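You operate a simulated robot arm through the tools that you are given. There is no shell and no other tool. Be economical: measure what you need, move in short steps, check, and stop when the job is done.

Carry out the task below with a simulated two-armed robot. There is one attempt and no reset: what you move stays moved.

TASK
Shut the fir seamer down and stand the red block on its plate.
Fine: Switch it off and shut its guard before you reach in. Pass the wrapped box from hand to hand to change your grip for the blue tray; don't drop it. Don't knock the guard. Set down upright: wrapped box, foam block.
Where things are to end (x, y in the base frame): wrapped box within 0.06 m of [0.34, 0.79].

It is judged by the outcome, as a careful person would: the job done as asked, and still so three seconds after it is handed in. It fails if anything else is knocked over, pushed out of place, dropped, spilled or broken.

THE ROBOT
Two 7-joint arms with two-finger parallel grippers on one trunk, on a base that drives. Base frame: it is fixed to the floor where the robot stands at the start and does not move with it; the origin is under the middle of the robot, x ahead of it, y to its left, z up. Readings come in m, rad, newtons and seconds.
The left shoulder is at the start at [0.07, 0.134, 1.276], the right one opposite. With the tool pointing down near the work surface each hand reaches from about 0.1 to 0.56 m from the robot's upright axis, wherever it stands, measured 20 degrees to its own side. Places, roughly: fir guard [0.5, 0.1, 1.1]; fir rocker [0.5, 0, 1.2]; fir seamer [0.6, 0.2, 1.1]; inside of the blue tray [0.4, 0.8, 0.7]; s3 lift [0.5, 0.2, 0.8]. Payload 1.57 kg a hand.
Tool frame (each hand has its own): the origin (TCP) lies between the finger pads and is the grasp point; the fingertips stand 0.03 m ahead of it; z points along the fingers, y is the line along which they close. Largest opening 0.08 m; finger width 0.017, thickness 0.012; the body of the gripper, 0.04 by 0.082 m, starts 0.08 m behind the TCP.
Orientation is told as [roll, pitch, yaw] about the base's x, y, z axes, in that order, counted from this pose: with the fingers straight down and closing along the base's y, the tool's x points along the base's -x, its y along +y and its z along -z.

THE INTERFACE
- The arms move only by the tool servo_tool. It takes "left_moves", "right_moves" or both (then of equal length, played together; a hand with none holds still); each is one flat list of numbers, 7 for each row, row after row: the shift along the base's x, y, z in m, then the turn, a rotation vector about the base's x, y, z in rad, then the finger opening in m, from 0 to 0.08. In form: [x, y, z, wx, wy, wz, claw, x, y, z, wx, wy, wz, claw, ...]. A call has 1 to 20 rows; each row is the pose to reach, as a shift and turn from the pose commanded when the call began. Each row takes 0.2 s and may step no farther than 0.05 m and 0.15 rad from the row before; otherwise, or with a gripper value out of range, the whole call is refused. Where a pose cannot be reached the arm comes as near as it can. A force on the tool above 40 N (or 10 N above the force at the start of the call, whichever is more), or a blocked arm, ends the call early, and 0.2 s more pass. Each finger travels about 0.153 m/s and halts on what it meets, pressing with about 25 N; the grip force reading is that of the motor and also rises with nothing between the fingers. The clock runs only during rows and for 0.2 s after the last one: add rows that repeat a pose to give the fingers time. The reply holds the time, the measured pose of the TCP, the force on the tool along the base axes, the opening and the grip force, in the units named above and with some noise, with the torque about the TCP (base axes, N m) and any sound that the robot's microphone picked up.
- Cameras (640 x 400 px; columns grow to the right, rows downward): "scene" is now at [0.1353, 0.0073, 1.4971]; the picture's right is [0.09, -1.00, 0.00], its down [-0.62, -0.06, -0.79] and it looks along [0.78, 0.07, -0.62] (base axes); focal length 214 px, centre (320, 200). "left" rides on the left gripper at [0.072, 0.007, -0.122] in its tool frame; the picture's right is [-0.09, 1.00, 0.00], its down [-0.84, -0.08, -0.54] and it looks along [-0.54, -0.05, 0.84] (tool axes); focal length 238 px, centre (320, 200). "right" rides on the right gripper at [0.072, -0.007, -0.122] in its tool frame; the picture's right is [0.09, 1.00, 0.00], its down [-0.84, 0.08, -0.54] and it looks along [-0.54, 0.05, 0.84] (tool axes); focal length 238 px, centre (320, 200). There is no depth. A picture from a camera that has moved, and an enlarged one, comes with that camera's place and axes in the base frame and with its lens.
- get_image(camera): a new picture of that camera. The clock stands still meanwhile.
- slide_trunk(by): slides the trunk up (or, below 0, down) by that many m; the arms and the scene camera ride with it, the base frame stays. It gives what a move gives, with no picture.
- roll_base(legs): drives the robot by 1 to 6 legs, each [ahead, left, turn to the left] in m, m and rad, along the robot's own axes; the way and the turn of a leg run together, so that a leg with both is an arc; at most 1.5 m and 3.142 rad a leg. The arms and the cameras ride along, it lands a little off, and it stops where it bumps. It gives what a move gives.
- head_to(pan, tilt): turns the head with the scene camera to pan (to the left, within 1.501 rad either way) and tilt (down, from -0.506 to 1.204), counted from straight ahead of the robot. It gives what a move gives.
- close_up(camera, box): a new picture of the part [left, top, right, bottom] of that camera's present view, enlarged. The clock stands still meanwhile.
- finish_job(): hands the job in; it is judged then, once.

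Work in short steps. Places have to be worked out from the pictures, the camera data and where the tool is seen: move nearer, look again, correct. Check each grasp and each placing, and mend what went wrong. You have 120 turns and 100 pictures in all, those below and enlarged ones among them. Open the grippers and draw the arms clear of the work before you hand the job in, unless the task says otherwise; then end with one line.

The tools are called after "Call:" as name(argument=value, ...) on one line, values as JSON. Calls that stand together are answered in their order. servo_tool: Moves the arms, as the interface text tells. Its arguments: {"type":"object","properties":{"left_moves":{"type":"array"},"right_moves":{"type":"array"}},"required":[]} The other tools are called the same way: slide_trunk (by) slides the trunk up or down; roll_base (legs) drives the base; head_to (pan, tilt) turns the head that bears the scene camera; get_image (camera) takes a picture; close_up (camera, box) takes an enlarged picture of a part of a camera's view; finish_job () hands the job in.

At the start:

```text
time_s: 0.0
left_tcp_pos: [0.337, 0.1977, 1.3743]
left_ee_rot: [-0.001, 0.0, 0.002]
left_contact_force: [-0.1, -0.8, -0.1]
left_moment: [0.0, -0.06, -0.05]
left_finger_gap: 0.0797
left_gripper_force: 0.1
right_tcp_pos: [0.3714, -0.1162, 1.3606]
right_ee_rot: [-0.001, 0.0, -0.001]
right_contact_force: [-0.3, 0.0, 0.7]
right_moment: [-0.02, 0.01, 0.01]
right_finger_gap: 0.08
right_gripper_force: 0.0
trunk travel left (down, up): [-0.85, 0.09]
robot x, y, heading: [-0.0015, -0.0019, -0.003]
head pan, tilt: [0.094, 0.668]
```

scene: 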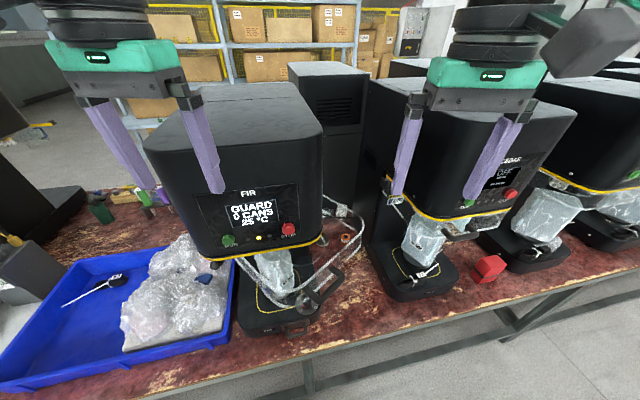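
right: 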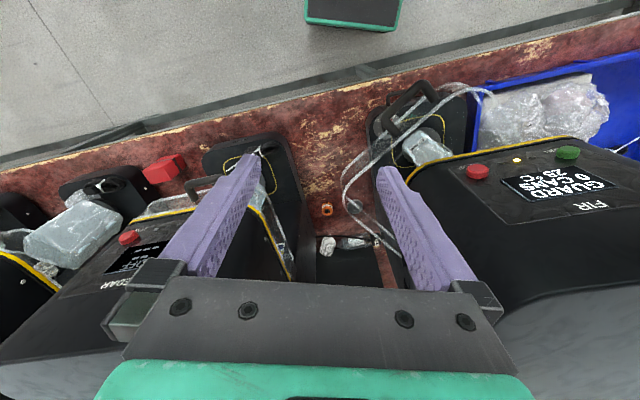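
left: 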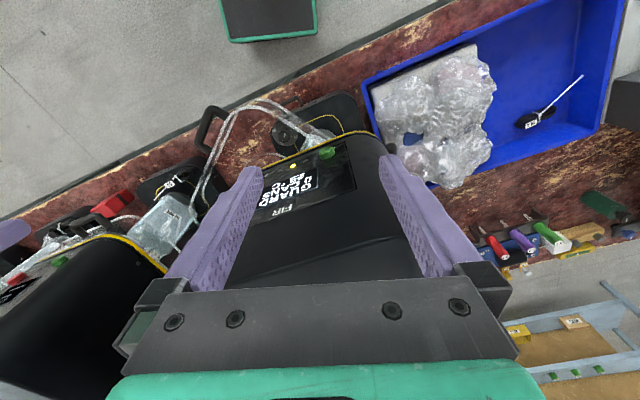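

I start by looking closely at the fir seamer, its panel, guard and plate.

Call:
close_up(camera="scene", box=[180, 180, 380, 340])

Call:
close_up(camera="scene", box=[360, 140, 560, 310])

Call:
close_up(camera="scene", box=[0, 180, 260, 390])

```text
2.50 times, centred on (280, 260) of scene
camera zoom: at [0.1353, 0.0073, 1.4971], right [0.09, -1.0, 0.0], down [-0.62, -0.06, -0.79], along [0.78, 0.07, -0.62], focal length 536 px, centre (420, 50)
```

zoom: 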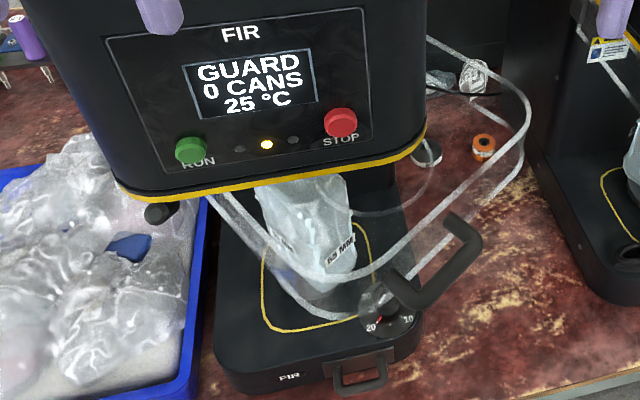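

```text
2.35 times, centred on (460, 225) of scene
camera zoom: at [0.1353, 0.0073, 1.4971], right [0.09, -1.0, 0.0], down [-0.62, -0.06, -0.79], along [0.78, 0.07, -0.62], focal length 505 px, centre (-9, 141)
```

zoom: 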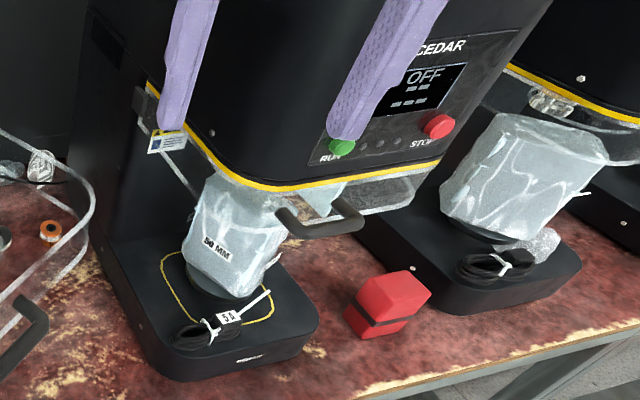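

```text
1.90 times, centred on (130, 285) of scene
camera zoom: at [0.1353, 0.0073, 1.4971], right [0.09, -1.0, 0.0], down [-0.62, -0.06, -0.79], along [0.78, 0.07, -0.62], focal length 408 px, centre (682, 38)
```

zoom: 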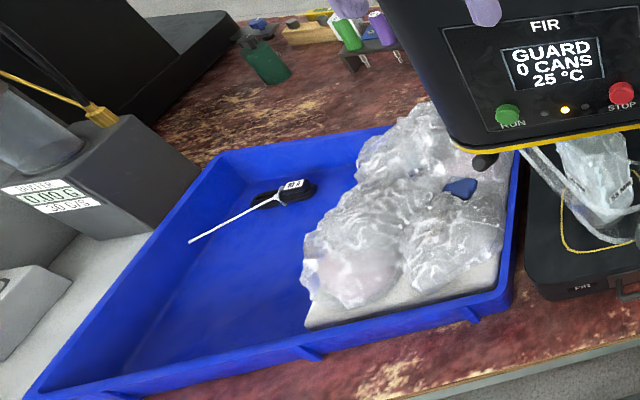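

The guard geometry is unclear from above, so I'll back the robot away and lower the camera to see the machine from the front.

Call:
roll_base(legs=[[-0.4, 0, 0]])

Call:
slide_trunk(by=-0.3)

Call:
head_to(pan=0.1, tilt=0.35)

Call:
get_image(camera="scene")

```text
time_s: 2.5
left_tcp_pos: [-0.0611, 0.1971, 1.3735]
left_ee_rot: [0.0, 0.002, -0.005]
left_contact_force: [-0.1, -0.2, 0.2]
left_moment: [-0.02, 0.05, -0.02]
left_finger_gap: 0.0802
left_gripper_force: 0.1
right_tcp_pos: [-0.0264, -0.1159, 1.3596]
right_ee_rot: [-0.001, 0.001, -0.006]
right_contact_force: [0.2, -0.5, -0.2]
right_moment: [0.02, 0.02, -0.01]
right_finger_gap: 0.0801
right_gripper_force: 0.1
trunk travel left (down, up): [-0.85, 0.09]
robot x, y, heading: [-0.4016, 0.0043, -0.002]
head pan, tilt: [0.094, 0.668]
```

```text
time_s: 5.5
left_tcp_pos: [-0.0642, 0.196, 1.0751]
left_ee_rot: [0.001, -0.001, -0.005]
left_contact_force: [-0.9, -0.5, 0.5]
left_moment: [0.02, 0.01, -0.01]
left_finger_gap: 0.0802
left_gripper_force: 0.1
right_tcp_pos: [-0.03, -0.1155, 1.0613]
right_ee_rot: [0.0, -0.001, -0.005]
right_contact_force: [0.2, 0.1, 0.4]
right_moment: [-0.02, -0.03, 0.04]
right_finger_gap: 0.0801
right_gripper_force: 0.0
trunk travel left (down, up): [-0.55, 0.39]
robot x, y, heading: [-0.3984, 0.0012, -0.004]
head pan, tilt: [0.094, 0.668]
```

```text
time_s: 6.3
left_tcp_pos: [-0.0629, 0.1964, 1.0744]
left_ee_rot: [0.0, 0.0, -0.003]
left_contact_force: [-0.4, 0.7, -0.6]
left_moment: [-0.03, -0.02, 0.01]
left_finger_gap: 0.08
left_gripper_force: 0.1
right_tcp_pos: [-0.0288, -0.1165, 1.0609]
right_ee_rot: [0.0, -0.001, -0.005]
right_contact_force: [-0.9, 0.7, 0.2]
right_moment: [0.0, -0.01, -0.02]
right_finger_gap: 0.0801
right_gripper_force: 0.1
trunk travel left (down, up): [-0.55, 0.39]
robot x, y, heading: [-0.4001, 0.0017, -0.007]
head pan, tilt: [0.099, 0.351]
```

```text
93 pictures are left
camera scene: at [-0.2583, 0.0087, 1.2257], right [0.09, -1.0, 0.0], down [-0.34, -0.03, -0.94], along [0.93, 0.09, -0.34], focal length 214 px, centre (320, 200)
```

scene: 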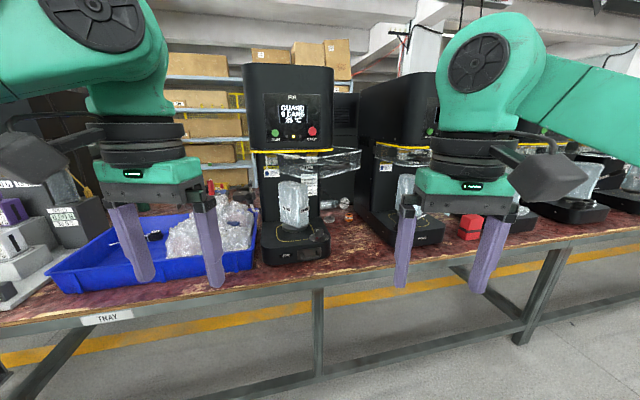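

Call:
close_up(camera="scene", box=[230, 60, 390, 270])

Call:
close_up(camera="scene", box=[350, 120, 510, 270])

```text
1.90 times, centred on (310, 165) of scene
camera zoom: at [-0.2583, 0.0087, 1.2257], right [0.09, -1.0, 0.0], down [-0.34, -0.03, -0.94], along [0.93, 0.09, -0.34], focal length 408 px, centre (339, 267)
```

zoom: 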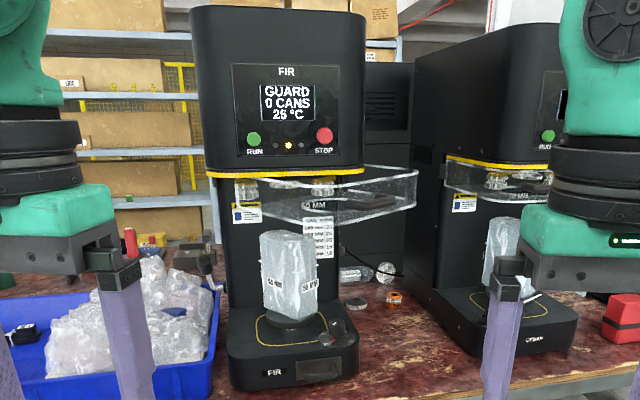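

```text
2.67 times, centred on (430, 195) of scene
camera zoom: at [-0.2583, 0.0087, 1.2257], right [0.09, -1.0, 0.0], down [-0.34, -0.03, -0.94], along [0.93, 0.09, -0.34], focal length 572 px, centre (27, 213)
```

zoom: 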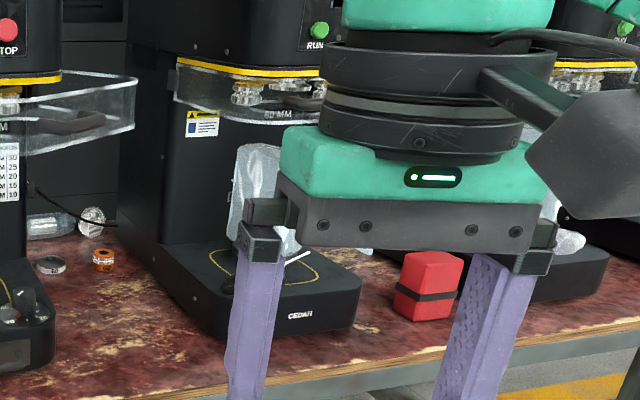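

The guard is a clear visor swung open to the right; the rocker should be on the head's right side. I drive to the right to view that side.

Call:
roll_base(legs=[[0, -0.5, 0]])

Call:
head_to(pan=0.65, tilt=0.2)

Call:
get_image(camera="scene")

```text
time_s: 9.2
left_tcp_pos: [-0.0664, -0.3046, 1.0747]
left_ee_rot: [0.002, 0.0, -0.013]
left_contact_force: [-0.1, 0.0, -0.2]
left_moment: [0.04, 0.02, 0.02]
left_finger_gap: 0.0802
left_gripper_force: 0.1
right_tcp_pos: [-0.0345, -0.6175, 1.06]
right_ee_rot: [0.0, 0.001, -0.013]
right_contact_force: [0.9, 0.2, -0.7]
right_moment: [-0.02, 0.01, -0.04]
right_finger_gap: 0.08
right_gripper_force: 0.1
trunk travel left (down, up): [-0.55, 0.39]
robot x, y, heading: [-0.4076, -0.4963, -0.014]
head pan, tilt: [0.099, 0.351]
```

```text
time_s: 10.2
left_tcp_pos: [-0.0658, -0.3043, 1.0748]
left_ee_rot: [0.0, 0.001, -0.012]
left_contact_force: [-0.1, 0.1, -0.1]
left_moment: [-0.04, 0.0, 0.03]
left_finger_gap: 0.0801
left_gripper_force: 0.0
right_tcp_pos: [-0.0354, -0.6168, 1.0619]
right_ee_rot: [0.0, 0.0, -0.015]
right_contact_force: [0.3, -0.6, -0.4]
right_moment: [-0.02, -0.01, 0.03]
right_finger_gap: 0.0802
right_gripper_force: 0.2
trunk travel left (down, up): [-0.55, 0.39]
robot x, y, heading: [-0.4057, -0.4977, -0.013]
head pan, tilt: [0.649, 0.201]
```

```text
90 pictures are left
camera scene: at [-0.2809, -0.4431, 1.2397], right [0.59, -0.81, 0.0], down [-0.16, -0.12, -0.98], along [0.79, 0.58, -0.2], focal length 214 px, centre (320, 200)
```

scene: 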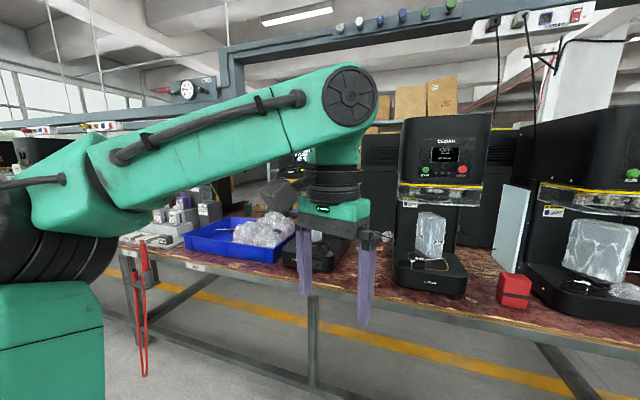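

The left arm blocks the view; turning the base itself lets the camera look between the arms.

Call:
head_to(pan=0, tilt=0.2)

Call:
roll_base(legs=[[0, 0, 0.5]])

Call:
get_image(camera="scene")

```text
time_s: 11.2
left_tcp_pos: [-0.0656, -0.3038, 1.0742]
left_ee_rot: [0.0, 0.0, -0.014]
left_contact_force: [0.3, -0.4, 0.7]
left_moment: [-0.02, -0.01, -0.01]
left_finger_gap: 0.0801
left_gripper_force: 0.0
right_tcp_pos: [-0.0348, -0.6176, 1.061]
right_ee_rot: [0.0, 0.0, -0.014]
right_contact_force: [0.0, 0.3, -0.9]
right_moment: [0.0, -0.03, -0.01]
right_finger_gap: 0.0797
right_gripper_force: 0.1
trunk travel left (down, up): [-0.55, 0.39]
robot x, y, heading: [-0.4064, -0.4985, -0.009]
head pan, tilt: [0.0, 0.201]
```

```text
time_s: 13.1
left_tcp_pos: [-0.2013, -0.1641, 1.0738]
left_ee_rot: [0.001, 0.0, 0.493]
left_contact_force: [-1.4, 0.0, -0.6]
left_moment: [-0.01, 0.02, -0.02]
left_finger_gap: 0.08
left_gripper_force: 0.0
right_tcp_pos: [-0.0233, -0.4226, 1.0622]
right_ee_rot: [0.001, -0.001, 0.492]
right_contact_force: [-0.5, -0.7, 0.7]
right_moment: [0.02, -0.02, -0.01]
right_finger_gap: 0.0802
right_gripper_force: 0.0
trunk travel left (down, up): [-0.55, 0.39]
robot x, y, heading: [-0.408, -0.4949, 0.49]
head pan, tilt: [0.0, 0.201]
```

```text
89 pictures are left
camera scene: at [-0.2796, -0.4301, 1.2398], right [0.47, -0.88, 0.0], down [-0.18, -0.09, -0.98], along [0.86, 0.46, -0.2], focal length 214 px, centre (320, 200)
```

scene: 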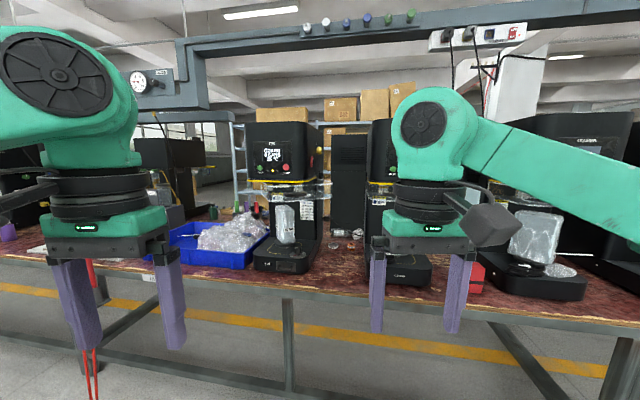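

Call:
close_up(camera="scene", box=[235, 110, 385, 290])

Call:
close_up(camera="scene", box=[300, 130, 340, 170])

```text
2.22 times, centred on (310, 200) of scene
camera zoom: at [-0.2796, -0.4301, 1.2398], right [0.47, -0.88, 0.0], down [-0.18, -0.09, -0.98], along [0.86, 0.46, -0.2], focal length 477 px, centre (342, 200)
```

zoom: 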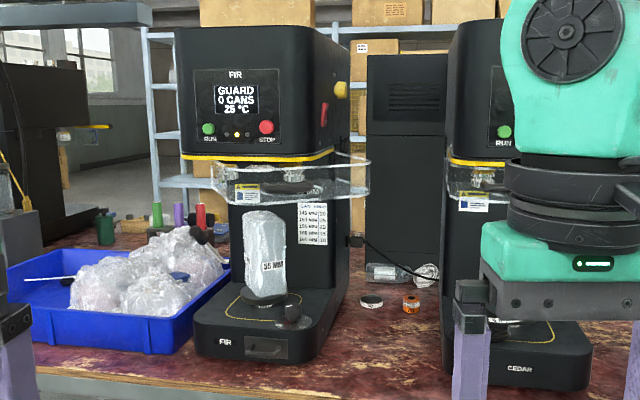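

```text
10.00 times, centred on (320, 150) of scene
camera zoom: at [-0.2796, -0.4301, 1.2398], right [0.47, -0.88, 0.0], down [-0.18, -0.09, -0.98], along [0.86, 0.46, -0.2], focal length 2145 px, centre (320, 700)
```

zoom: 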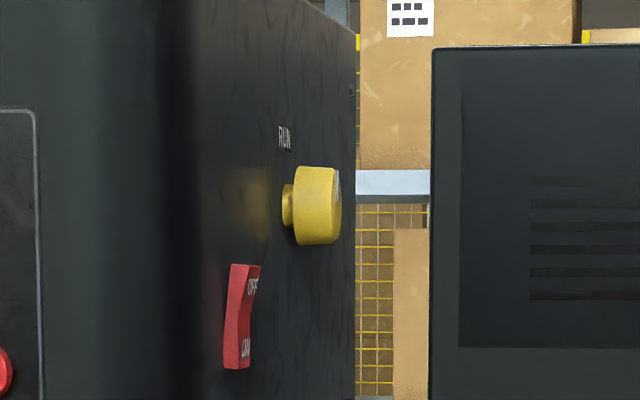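

Call:
close_up(camera="scene", box=[311, 144, 319, 154])

Call:
close_up(camera="scene", box=[255, 195, 325, 275])

```text
16.00 times, centred on (315, 149) of scene
camera zoom: at [-0.2796, -0.4301, 1.2398], right [0.47, -0.88, 0.0], down [-0.18, -0.09, -0.98], along [0.86, 0.46, -0.2], focal length 3432 px, centre (400, 1016)
```

zoom: 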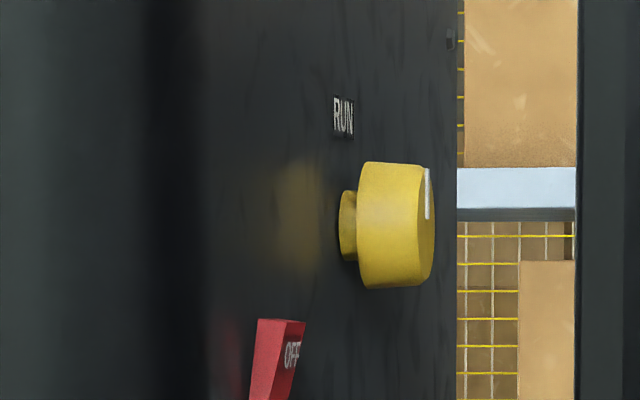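

```text
5.00 times, centred on (290, 235) of scene
camera zoom: at [-0.2796, -0.4301, 1.2398], right [0.47, -0.88, 0.0], down [-0.18, -0.09, -0.98], along [0.86, 0.46, -0.2], focal length 1072 px, centre (470, 25)
```

zoom: 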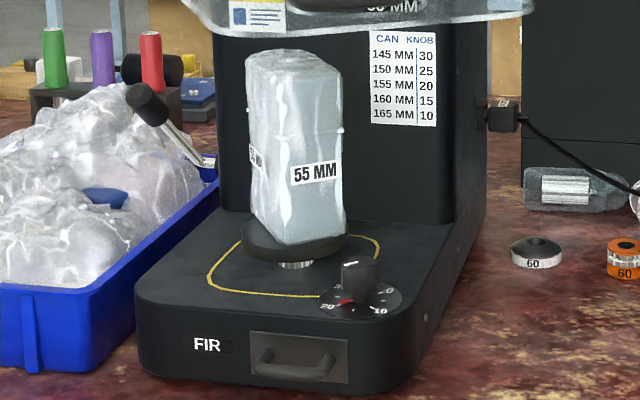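

Found it: red rocker (OFF half proud = on) on the fir head's right side near [0.52, 0.03, 1.22]; guard handle at about [0.35, 0.0, 1.11]; wrapped box on plate at [0.52, 0.19, 0.81–1.0]. I raise the trunk and drive in with the hands above the guard height.

Call:
slide_trunk(by=0.3)

Call:
roll_base(legs=[[0, 0, -0.49], [0.33, 0.29, 0]])

Call:
head_to(pan=0.4, tilt=0.5)

Call:
get_image(camera="scene")

```text
time_s: 16.1
left_tcp_pos: [-0.202, -0.1644, 1.3734]
left_ee_rot: [-0.001, -0.002, 0.494]
left_contact_force: [0.0, -0.9, 0.2]
left_moment: [0.01, 0.0, -0.01]
left_finger_gap: 0.0801
left_gripper_force: 0.1
right_tcp_pos: [-0.0231, -0.4239, 1.3603]
right_ee_rot: [-0.001, -0.001, 0.491]
right_contact_force: [0.0, 0.5, 0.1]
right_moment: [0.03, 0.0, 0.03]
right_finger_gap: 0.0799
right_gripper_force: 0.0
trunk travel left (down, up): [-0.85, 0.09]
robot x, y, heading: [-0.4031, -0.4943, 0.489]
head pan, tilt: [0.0, 0.201]
```

```text
time_s: 20.1
left_tcp_pos: [0.2555, -0.0138, 1.3756]
left_ee_rot: [0.001, -0.001, 0.002]
left_contact_force: [-0.6, 0.5, -0.9]
left_moment: [0.04, -0.03, -0.03]
left_finger_gap: 0.0797
left_gripper_force: 0.0
right_tcp_pos: [0.2899, -0.3266, 1.3617]
right_ee_rot: [0.003, -0.001, -0.001]
right_contact_force: [0.2, 0.5, -0.6]
right_moment: [0.03, -0.02, 0.03]
right_finger_gap: 0.0801
right_gripper_force: 0.1
trunk travel left (down, up): [-0.85, 0.09]
robot x, y, heading: [-0.0816, -0.2128, -0.002]
head pan, tilt: [0.0, 0.201]
```

```text
time_s: 21.0
left_tcp_pos: [0.2575, -0.0113, 1.3747]
left_ee_rot: [-0.003, -0.001, 0.0]
left_contact_force: [-0.7, 0.0, 0.4]
left_moment: [0.01, 0.02, -0.01]
left_finger_gap: 0.08
left_gripper_force: 0.2
right_tcp_pos: [0.2927, -0.3224, 1.3612]
right_ee_rot: [0.001, 0.0, -0.003]
right_contact_force: [-0.2, 0.5, -0.4]
right_moment: [-0.03, 0.01, 0.04]
right_finger_gap: 0.0796
right_gripper_force: 0.0
trunk travel left (down, up): [-0.85, 0.09]
robot x, y, heading: [-0.0815, -0.2072, -0.003]
head pan, tilt: [0.4, 0.499]
```

```text
84 pictures are left
camera scene: at [0.0535, -0.1741, 1.5121], right [0.39, -0.92, 0.0], down [-0.44, -0.19, -0.88], along [0.81, 0.34, -0.48], focal length 214 px, centre (320, 200)
```

scene: 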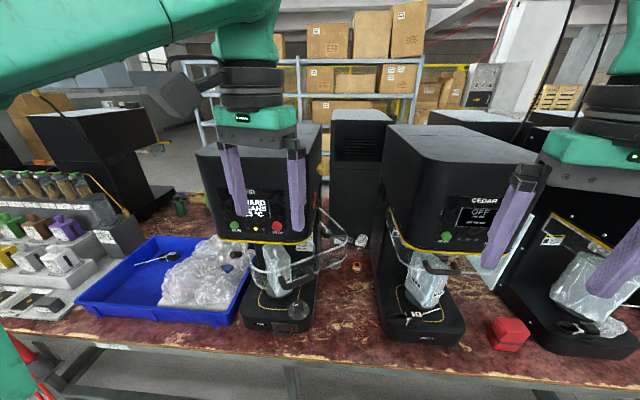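

I rotate the right hand to point forward-left and downward while moving left arm out of the way.

Call:
servo_tool(left_moves=[0, 0.0375, 0, 0, 0, 0, 0.08, 0, 0.075, 0, 0, 0, 0, 0.08, 0, 0.1125, 0, 0, 0, 0, 0.08, 0, 0.15, 0, 0, 0, 0, 0.08, 0, 0.1875, 0, 0, 0, 0, 0.08, 0, 0.225, 0, 0, 0, 0, 0.08, 0, 0.2625, 0, 0, 0, 0, 0.08, 0, 0.3, 0, 0, 0, 0, 0.08], right_moves=[0.005, 0.025, 0, 0.028, -0.107, 0.061, 0, 0.01, 0.05, 0, 0.056, -0.213, 0.122, 0, 0.015, 0.075, 0, 0.085, -0.32, 0.183, 0, 0.02, 0.1, 0, 0.113, -0.427, 0.244, 0, 0.025, 0.125, 0, 0.141, -0.533, 0.305, 0, 0.03, 0.15, 0, 0.17, -0.64, 0.366, 0, 0.035, 0.175, 0, 0.198, -0.746, 0.427, 0, 0.04, 0.2, 0, 0.226, -0.853, 0.488, 0])

Call:
get_image(camera="right")

Call:
get_image(camera="scene")

```text
time_s: 22.8
left_tcp_pos: [0.2574, 0.2914, 1.3732]
left_ee_rot: [-0.001, -0.001, -0.002]
left_contact_force: [1.1, 0.0, -0.7]
left_moment: [-0.04, -0.03, 0.03]
left_finger_gap: 0.0802
left_gripper_force: 0.1
right_tcp_pos: [0.3312, -0.122, 1.3618]
right_ee_rot: [-0.002, -0.874, 0.524]
right_contact_force: [0.1, 0.7, -0.3]
right_moment: [-0.02, 0.03, -0.06]
right_finger_gap: 0.0
right_gripper_force: 20.7
trunk travel left (down, up): [-0.85, 0.09]
robot x, y, heading: [-0.0839, -0.2104, -0.004]
head pan, tilt: [0.4, 0.499]
```

```text
83 pictures are left
camera right: at [0.2132, -0.1969, 1.3842], right [-0.55, 0.83, -0.07], down [0.07, 0.13, 0.99], along [0.83, 0.54, -0.13], focal length 238 px, centre (320, 200)
```

right: 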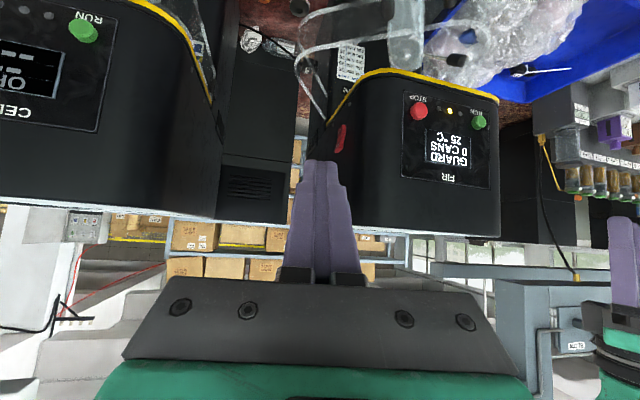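

```text
82 pictures are left
camera scene: at [0.0537, -0.1718, 1.5119], right [0.39, -0.92, 0.0], down [-0.44, -0.19, -0.88], along [0.81, 0.34, -0.48], focal length 214 px, centre (320, 200)
```

scene: 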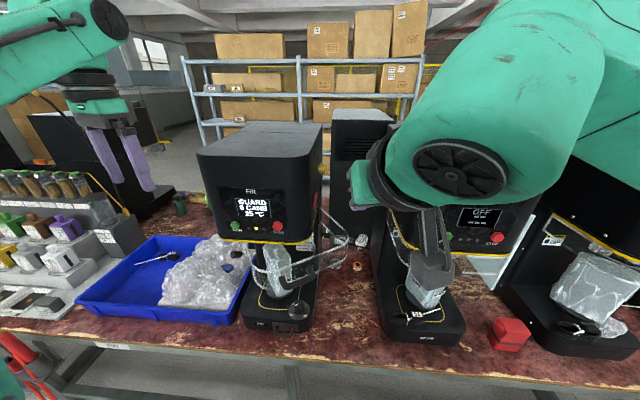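

Rocker estimated near [0.50, 0.02, 1.23]. I move the closed right fingertips nearer and re-look.

Call:
servo_tool(right_moves=[0.022, 0.015, -0.015, 0, 0, 0, 0, 0.045, 0.03, -0.03, 0, 0, 0, 0, 0.067, 0.045, -0.045, 0, 0, 0, 0, 0.09, 0.06, -0.06, 0, 0, 0, 0])

Call:
get_image(camera="right")

Call:
close_up(camera="scene", box=[230, 120, 430, 300])

```text
time_s: 23.8
left_tcp_pos: [0.2575, 0.2897, 1.3741]
left_ee_rot: [0.0, 0.0, 0.0]
left_contact_force: [-0.1, 0.0, 0.3]
left_moment: [0.0, 0.0, -0.04]
left_finger_gap: 0.0799
left_gripper_force: 0.1
right_tcp_pos: [0.4221, -0.0634, 1.3013]
right_ee_rot: [0.0, -0.872, 0.521]
right_contact_force: [0.3, 1.0, -0.1]
right_moment: [0.01, 0.02, -0.02]
right_finger_gap: 0.0001
right_gripper_force: 21.5
trunk travel left (down, up): [-0.85, 0.09]
robot x, y, heading: [-0.0817, -0.2066, -0.001]
head pan, tilt: [0.4, 0.499]
```

```text
81 pictures are left
camera right: at [0.3038, -0.1383, 1.324], right [-0.55, 0.83, -0.07], down [0.07, 0.13, 0.99], along [0.83, 0.54, -0.13], focal length 238 px, centre (320, 200)
```

right: 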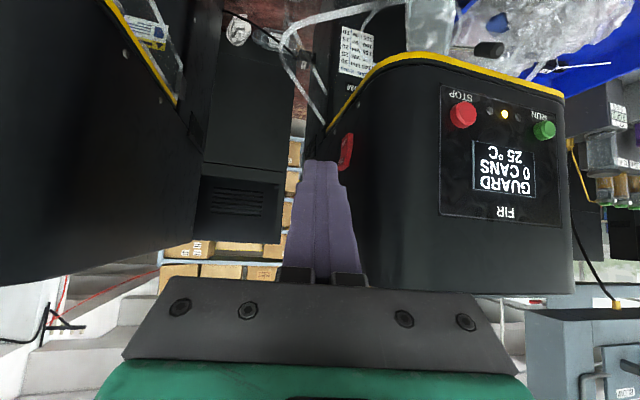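

```text
2.22 times, centred on (330, 210) of scene
camera zoom: at [0.0539, -0.1736, 1.512], right [0.39, -0.92, 0.0], down [-0.44, -0.19, -0.88], along [0.81, 0.34, -0.48], focal length 477 px, centre (298, 178)
```

zoom: 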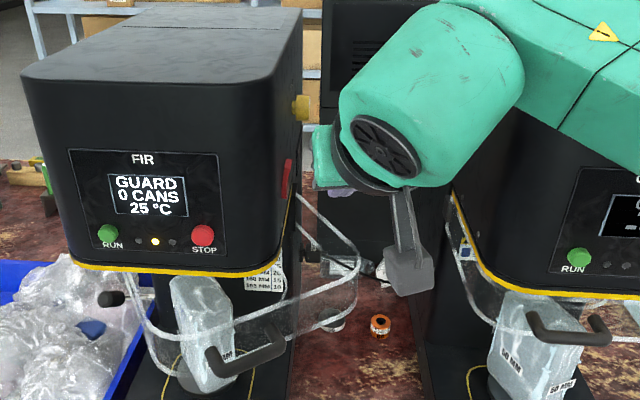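

Call:
close_up(camera="right", box=[305, 110, 385, 210])

Call:
close_up(camera="scene", box=[300, 150, 360, 220])

```text
4.00 times, centred on (345, 160) of right
camera zoom: at [0.3038, -0.1383, 1.324], right [-0.55, 0.83, -0.07], down [0.07, 0.13, 0.99], along [0.83, 0.54, -0.13], focal length 953 px, centre (220, 360)
```

zoom: 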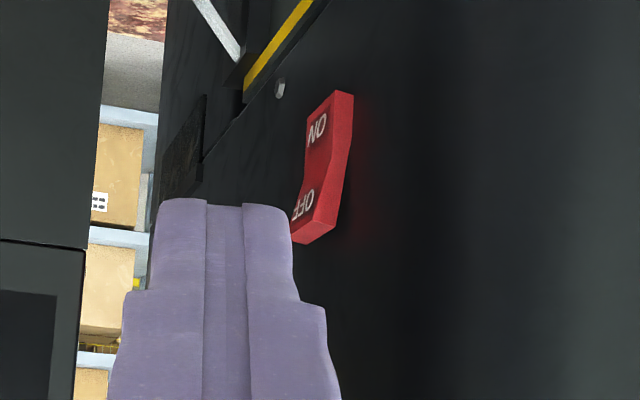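

```text
5.71 times, centred on (330, 185) of scene
camera zoom: at [0.0539, -0.1736, 1.512], right [0.39, -0.92, 0.0], down [-0.44, -0.19, -0.88], along [0.81, 0.34, -0.48], focal length 1226 px, centre (263, 286)
```

zoom: 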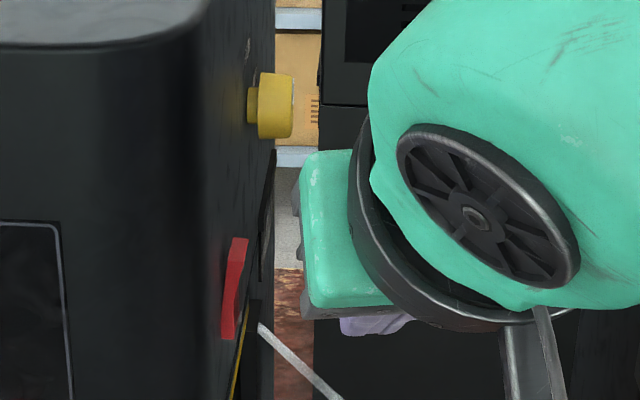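

OFF half is at about [0.525, 0.03, 1.24]. I bring the tip alongside with ~3 cm clearance and check.

Call:
servo_tool(right_moves=[0.028, 0.012, -0.013, 0, 0, 0, 0, 0.056, 0.025, -0.027, 0, 0, 0, 0, 0.085, 0.036, -0.04, 0, 0, 0, 0])

Call:
close_up(camera="right", box=[280, 90, 440, 220])

Call:
close_up(camera="scene", box=[260, 120, 400, 230])

```text
time_s: 24.6
left_tcp_pos: [0.2571, 0.2897, 1.3731]
left_ee_rot: [-0.002, -0.002, 0.0]
left_contact_force: [-0.1, 0.2, -0.1]
left_moment: [0.0, 0.03, 0.03]
left_finger_gap: 0.0798
left_gripper_force: 0.1
right_tcp_pos: [0.5093, -0.0264, 1.2613]
right_ee_rot: [0.0, -0.872, 0.521]
right_contact_force: [-0.2, 0.9, 0.5]
right_moment: [0.01, 0.01, 0.0]
right_finger_gap: 0.0001
right_gripper_force: 21.1
trunk travel left (down, up): [-0.85, 0.09]
robot x, y, heading: [-0.0817, -0.2078, -0.003]
head pan, tilt: [0.4, 0.499]
```

```text
3.08 times, centred on (360, 155) of right
camera zoom: at [0.3909, -0.0995, 1.2842], right [-0.55, 0.83, -0.07], down [0.07, 0.13, 0.99], along [0.83, 0.54, -0.13], focal length 733 px, centre (197, 338)
```

zoom: 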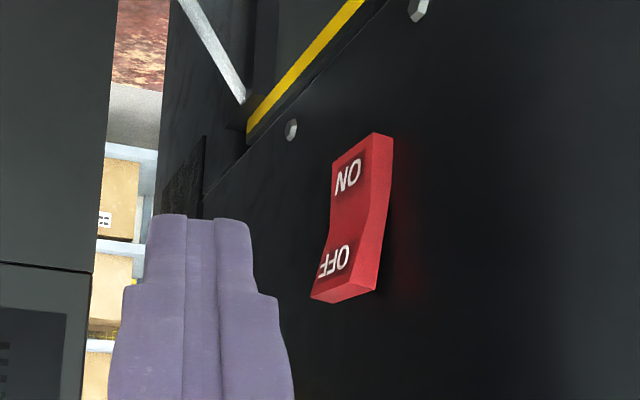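

```text
3.64 times, centred on (330, 175) of scene
camera zoom: at [0.0539, -0.173, 1.512], right [0.39, -0.92, 0.0], down [-0.44, -0.19, -0.88], along [0.81, 0.34, -0.48], focal length 780 px, centre (284, 291)
```

zoom: 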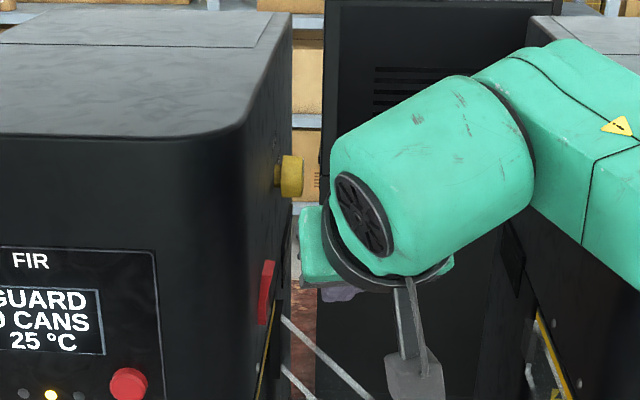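

The tip is level with the OFF half. I push toward +y in small steps, watching the force.

Call:
servo_tool(right_moves=[0, 0.01, 0, 0, 0, 0, 0, 0, 0.02, 0, 0, 0, 0, 0, 0, 0.026, 0, 0, 0, 0, 0, 0, 0.032, 0, 0, 0, 0, 0, 0, 0.038, 0, 0, 0, 0, 0])

Call:
close_up(camera="right", box=[260, 50, 580, 240])

```text
time_s: 25.8
left_tcp_pos: [0.2561, 0.2896, 1.3735]
left_ee_rot: [-0.002, -0.001, 0.0]
left_contact_force: [-0.3, 0.0, 0.4]
left_moment: [0.01, 0.0, 0.0]
left_finger_gap: 0.0798
left_gripper_force: 0.0
right_tcp_pos: [0.5069, 0.0116, 1.2609]
right_ee_rot: [-0.002, -0.872, 0.522]
right_contact_force: [-0.1, 0.7, -0.2]
right_moment: [-0.02, 0.03, 0.0]
right_finger_gap: 0.0001
right_gripper_force: 21.2
trunk travel left (down, up): [-0.85, 0.09]
robot x, y, heading: [-0.0823, -0.208, -0.005]
head pan, tilt: [0.4, 0.499]
```

```text
2.00 times, centred on (420, 145) of right
camera zoom: at [0.3888, -0.0638, 1.2841], right [-0.55, 0.83, -0.07], down [0.07, 0.13, 0.99], along [0.83, 0.54, -0.13], focal length 477 px, centre (120, 310)
```

zoom: 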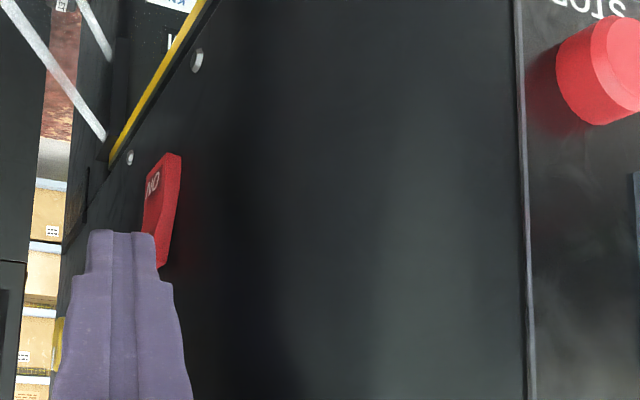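

No contact yet; continue a little further.

Call:
servo_tool(right_moves=[0, 0.005, 0, 0, 0, 0, 0, 0, 0.01, 0, 0, 0, 0, 0, 0, 0.014, 0, 0, 0, 0, 0])

Call:
close_up(camera="right", box=[260, 50, 580, 240])

```text
time_s: 26.6
left_tcp_pos: [0.2557, 0.2888, 1.373]
left_ee_rot: [-0.002, -0.001, 0.001]
left_contact_force: [-1.0, 1.0, -0.7]
left_moment: [0.01, -0.03, 0.01]
left_finger_gap: 0.0801
left_gripper_force: 0.0
right_tcp_pos: [0.5075, 0.0243, 1.2605]
right_ee_rot: [0.002, -0.874, 0.52]
right_contact_force: [-0.2, 0.7, -0.5]
right_moment: [-0.01, 0.0, -0.05]
right_finger_gap: 0.0
right_gripper_force: 20.6
trunk travel left (down, up): [-0.85, 0.09]
robot x, y, heading: [-0.0835, -0.2068, -0.001]
head pan, tilt: [0.4, 0.499]
```

```text
2.00 times, centred on (420, 145) of right
camera zoom: at [0.3878, -0.0512, 1.2839], right [-0.55, 0.83, -0.07], down [0.07, 0.13, 0.99], along [0.83, 0.54, -0.12], focal length 477 px, centre (120, 310)
```

zoom: 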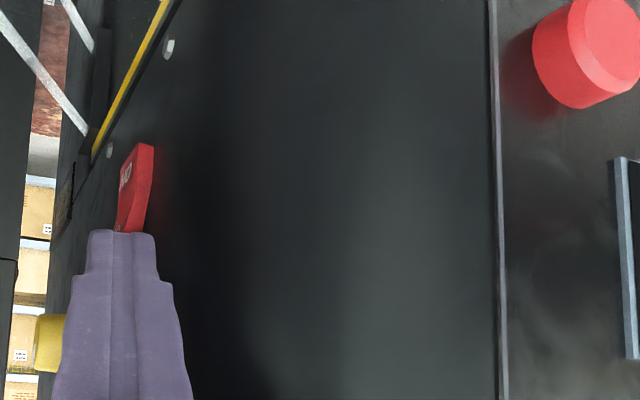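

Call:
close_up(camera="scene", box=[200, 120, 360, 260])

```text
2.86 times, centred on (280, 190) of scene
camera zoom: at [0.0529, -0.1743, 1.5121], right [0.39, -0.92, 0.0], down [-0.44, -0.19, -0.88], along [0.81, 0.34, -0.48], focal length 613 px, centre (434, 229)
```

zoom: 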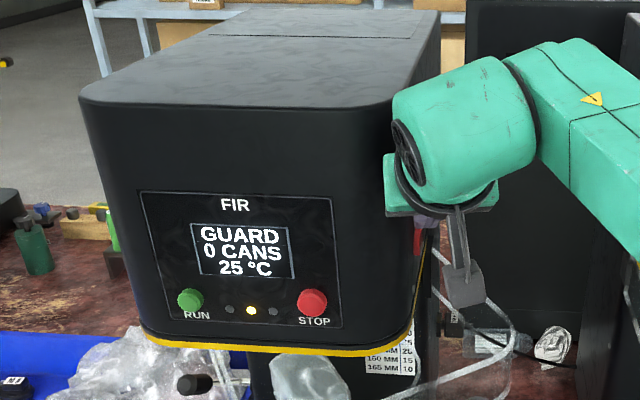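

Still on. Push a bit more in fine steps.

Call:
servo_tool(right_moves=[0, 0.004, 0, 0, 0, 0, 0, 0, 0.008, 0, 0, 0, 0, 0])

Call:
close_up(camera="scene", box=[200, 120, 360, 260])

```text
time_s: 27.2
left_tcp_pos: [0.2565, 0.2889, 1.3743]
left_ee_rot: [0.0, -0.001, 0.001]
left_contact_force: [0.3, 0.0, 0.1]
left_moment: [-0.03, 0.0, -0.02]
left_finger_gap: 0.08
left_gripper_force: 0.1
right_tcp_pos: [0.5046, 0.0255, 1.2604]
right_ee_rot: [0.002, -0.874, 0.521]
right_contact_force: [-0.2, 0.3, 1.1]
right_moment: [-0.02, -0.03, -0.02]
right_finger_gap: 0.0
right_gripper_force: 20.9
right hand out of reach, approached as far as the arm can: row 1, 2
trunk travel left (down, up): [-0.85, 0.09]
robot x, y, heading: [-0.0804, -0.2116, -0.005]
head pan, tilt: [0.4, 0.499]
```

```text
2.86 times, centred on (280, 190) of scene
camera zoom: at [0.0531, -0.1746, 1.5121], right [0.39, -0.92, 0.0], down [-0.44, -0.19, -0.88], along [0.81, 0.34, -0.48], focal length 613 px, centre (434, 229)
```

zoom: 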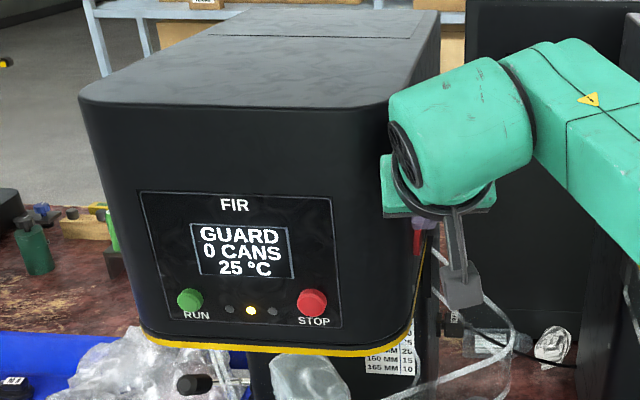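

The arm is at its reach limit. I retreat the hand 5 cm in −y, shift the base left and slightly ahead, then push again.

Call:
servo_tool(right_moves=[-0.01, -0.03, 0, 0, 0, 0, 0, -0.03, -0.06, 0, 0, 0, 0, 0, -0.06, -0.1, 0.01, 0, 0, 0, 0])

Call:
roll_base(legs=[[0.03, 0.08, 0]])

Call:
close_up(camera="right", box=[240, 50, 560, 240])

```text
refused: row 3 steps farther than a row can; nothing moved
```

```text
time_s: 28.1
left_tcp_pos: [0.2621, 0.3055, 1.3776]
left_ee_rot: [0.004, -0.006, -0.003]
left_contact_force: [-0.1, 1.6, 0.9]
left_moment: [-0.05, -0.06, -0.01]
left_finger_gap: 0.0802
left_gripper_force: 0.1
right_tcp_pos: [0.5163, 0.0306, 1.2642]
right_ee_rot: [-0.014, -0.874, 0.502]
right_contact_force: [-5.6, -26.0, 3.8]
right_moment: [-0.47, 0.07, -0.48]
right_finger_gap: 0.0
right_gripper_force: 21.5
trunk travel left (down, up): [-0.85, 0.09]
robot x, y, heading: [-0.07, -0.1824, -0.006]
head pan, tilt: [0.4, 0.499]
stopped in leg 1: the force on the tool passed its limit (the readings are from after the stop); the commanded pose is now the measured one
```

```text
2.00 times, centred on (400, 145) of right
camera zoom: at [0.3957, -0.0411, 1.2879], right [-0.52, 0.85, -0.08], down [0.07, 0.13, 0.99], along [0.85, 0.51, -0.13], focal length 477 px, centre (160, 310)
```

zoom: 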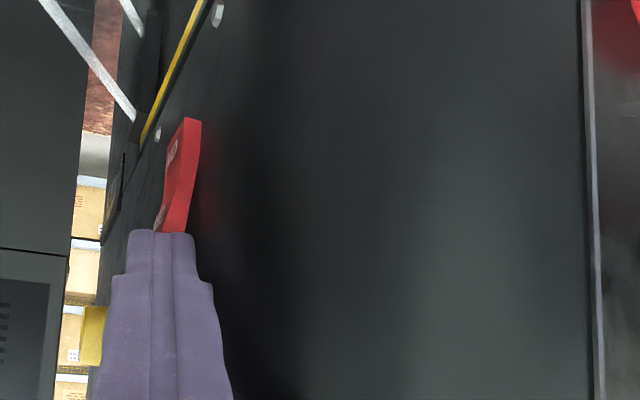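

The refused step meant the base drove while in contact and stopped on force. I retreat the hand now, then inspect.

Call:
servo_tool(right_moves=[-0.005, -0.02, 0, 0, 0, 0, 0, -0.015, -0.05, 0, 0, 0, 0, 0, -0.03, -0.08, 0.01, 0, 0, 0, 0])

Call:
get_image(camera="scene")

Call:
get_image(camera="right")

```text
time_s: 28.9
left_tcp_pos: [0.2668, 0.3089, 1.3759]
left_ee_rot: [0.003, -0.001, -0.004]
left_contact_force: [0.3, -0.3, -0.1]
left_moment: [0.02, 0.03, -0.01]
left_finger_gap: 0.08
left_gripper_force: 0.1
right_tcp_pos: [0.4881, -0.041, 1.2703]
right_ee_rot: [-0.004, -0.872, 0.508]
right_contact_force: [0.2, 0.2, -0.1]
right_moment: [0.03, -0.02, 0.02]
right_finger_gap: 0.0001
right_gripper_force: 21.9
trunk travel left (down, up): [-0.85, 0.09]
robot x, y, heading: [-0.0688, -0.1795, -0.005]
head pan, tilt: [0.4, 0.499]
```

```text
70 pictures are left
camera scene: at [0.0619, -0.1539, 1.5123], right [0.38, -0.92, 0.0], down [-0.44, -0.18, -0.88], along [0.81, 0.34, -0.48], focal length 214 px, centre (320, 200)
```

scene: 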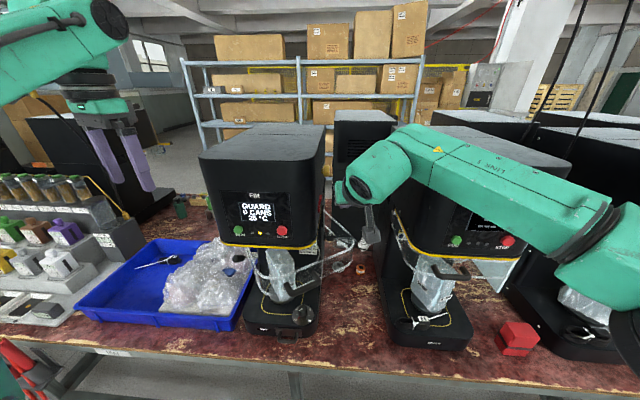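

```text
69 pictures are left
camera right: at [0.3686, -0.1132, 1.2938], right [-0.53, 0.84, -0.07], down [0.07, 0.13, 0.99], along [0.84, 0.52, -0.13], focal length 238 px, centre (320, 200)
```

right: 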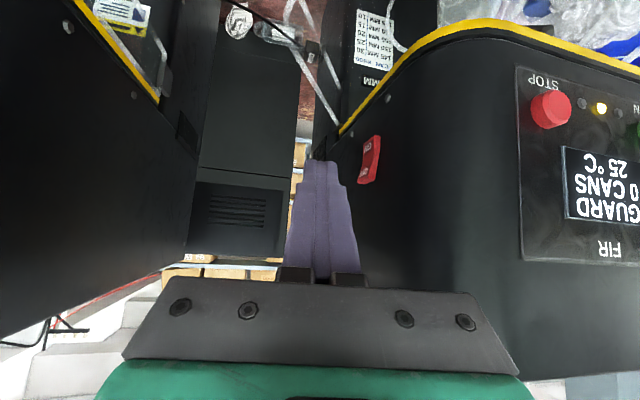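

Call:
close_up(camera="right", box=[310, 110, 430, 210])

```text
4.00 times, centred on (370, 160) of right
camera zoom: at [0.3686, -0.1132, 1.2938], right [-0.53, 0.84, -0.07], down [0.07, 0.13, 0.99], along [0.84, 0.52, -0.13], focal length 953 px, centre (120, 360)
```

zoom: 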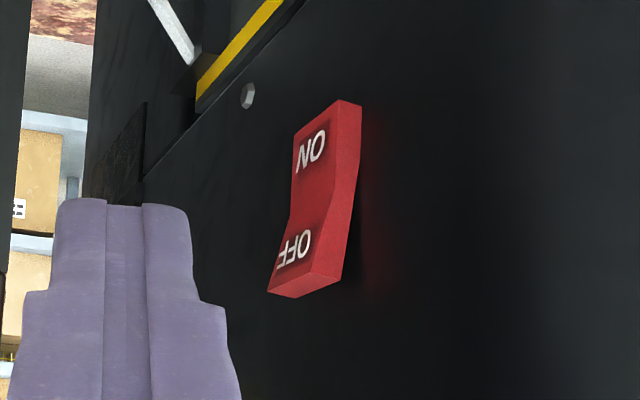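

Still ON; my tip was ~1 cm too high. I back off, reposition the base with the hand clear, then retry lower.

Call:
servo_tool(right_moves=[-0.03, -0.03, 0, 0, 0, 0, 0])

Call:
roll_base(legs=[[0.03, 0.05, 0]])

Call:
close_up(camera="right", box=[280, 90, 440, 220])

```text
time_s: 29.2
left_tcp_pos: [0.2664, 0.3127, 1.3747]
left_ee_rot: [0.001, -0.001, -0.004]
left_contact_force: [0.9, -0.6, -0.5]
left_moment: [0.03, -0.05, -0.01]
left_finger_gap: 0.0799
left_gripper_force: 0.1
right_tcp_pos: [0.4587, -0.0689, 1.2707]
right_ee_rot: [-0.006, -0.871, 0.509]
right_contact_force: [-0.3, 0.1, 0.8]
right_moment: [0.0, -0.02, -0.01]
right_finger_gap: 0.0005
right_gripper_force: 22.0
trunk travel left (down, up): [-0.85, 0.09]
robot x, y, heading: [-0.0684, -0.1846, -0.003]
head pan, tilt: [0.4, 0.499]
```

```text
time_s: 30.2
left_tcp_pos: [0.2931, 0.3534, 1.3787]
left_ee_rot: [0.007, -0.005, -0.005]
left_contact_force: [-0.2, -0.4, 0.3]
left_moment: [0.1, -0.03, 0.01]
left_finger_gap: 0.0801
left_gripper_force: 0.0
right_tcp_pos: [0.4857, -0.0272, 1.2725]
right_ee_rot: [0.001, -0.877, 0.502]
right_contact_force: [-1.0, -0.8, -0.3]
right_moment: [0.03, -0.01, 0.03]
right_finger_gap: 0.0
right_gripper_force: 21.6
trunk travel left (down, up): [-0.85, 0.09]
robot x, y, heading: [-0.0376, -0.1327, -0.009]
head pan, tilt: [0.4, 0.499]
```

```text
3.08 times, centred on (360, 155) of right
camera zoom: at [0.3652, -0.0996, 1.2955], right [-0.53, 0.84, -0.07], down [0.07, 0.13, 0.99], along [0.84, 0.52, -0.12], focal length 733 px, centre (197, 338)
```

zoom: 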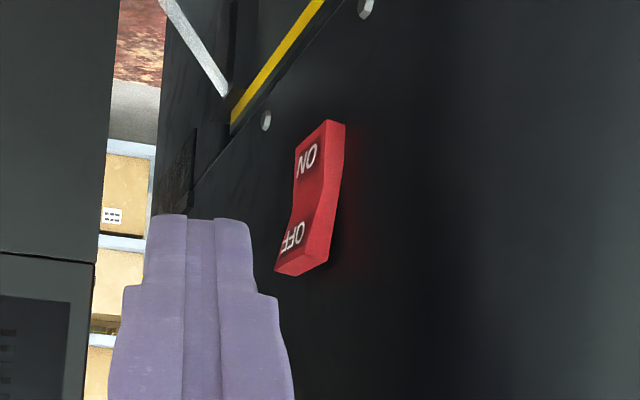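

Call:
servo_tool(right_moves=[0.02, 0.01, -0.012, 0, 0, 0, 0, 0.04, 0.02, -0.022, 0, 0, 0, 0, 0.04, 0.035, -0.022, 0, 0, 0, 0, 0.04, 0.044, -0.022, 0, 0, 0, 0, 0.04, 0.05, -0.022, 0, 0, 0, 0, 0.04, 0.056, -0.022, 0, 0, 0, 0, 0.04, 0.061, -0.022, 0, 0, 0, 0])

Call:
close_up(camera="scene", box=[200, 120, 400, 280])

```text
time_s: 31.9
left_tcp_pos: [0.2944, 0.3496, 1.3805]
left_ee_rot: [0.009, -0.006, -0.007]
left_contact_force: [0.1, 0.0, -0.3]
left_moment: [-0.02, -0.01, 0.01]
left_finger_gap: 0.08
left_gripper_force: 0.2
right_tcp_pos: [0.5287, 0.0234, 1.248]
right_ee_rot: [-0.009, -0.866, 0.494]
right_contact_force: [-7.9, -31.4, -4.9]
right_moment: [1.98, -0.78, 1.98]
right_finger_gap: 0.0
right_gripper_force: 21.0
trunk travel left (down, up): [-0.85, 0.09]
robot x, y, heading: [-0.0409, -0.1324, -0.01]
head pan, tilt: [0.4, 0.499]
stopped in row 7 (right hand): the force on the tool passed its limit (the readings are from after the stop); the commanded pose is now the measured one
```

```text
2.50 times, centred on (300, 200) of scene
camera zoom: at [0.0873, -0.1134, 1.513], right [0.38, -0.92, -0.01], down [-0.44, -0.17, -0.88], along [0.81, 0.34, -0.47], focal length 536 px, centre (370, 200)
```

zoom: 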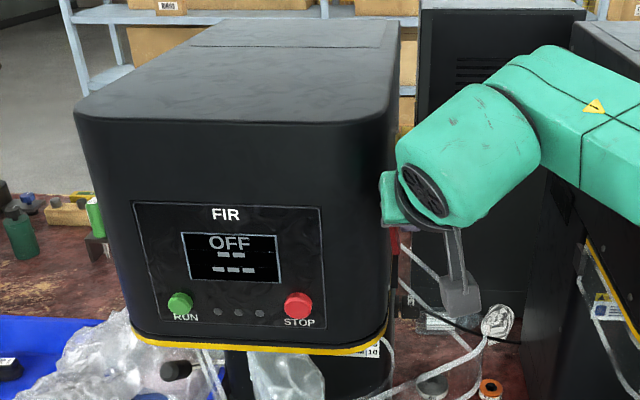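

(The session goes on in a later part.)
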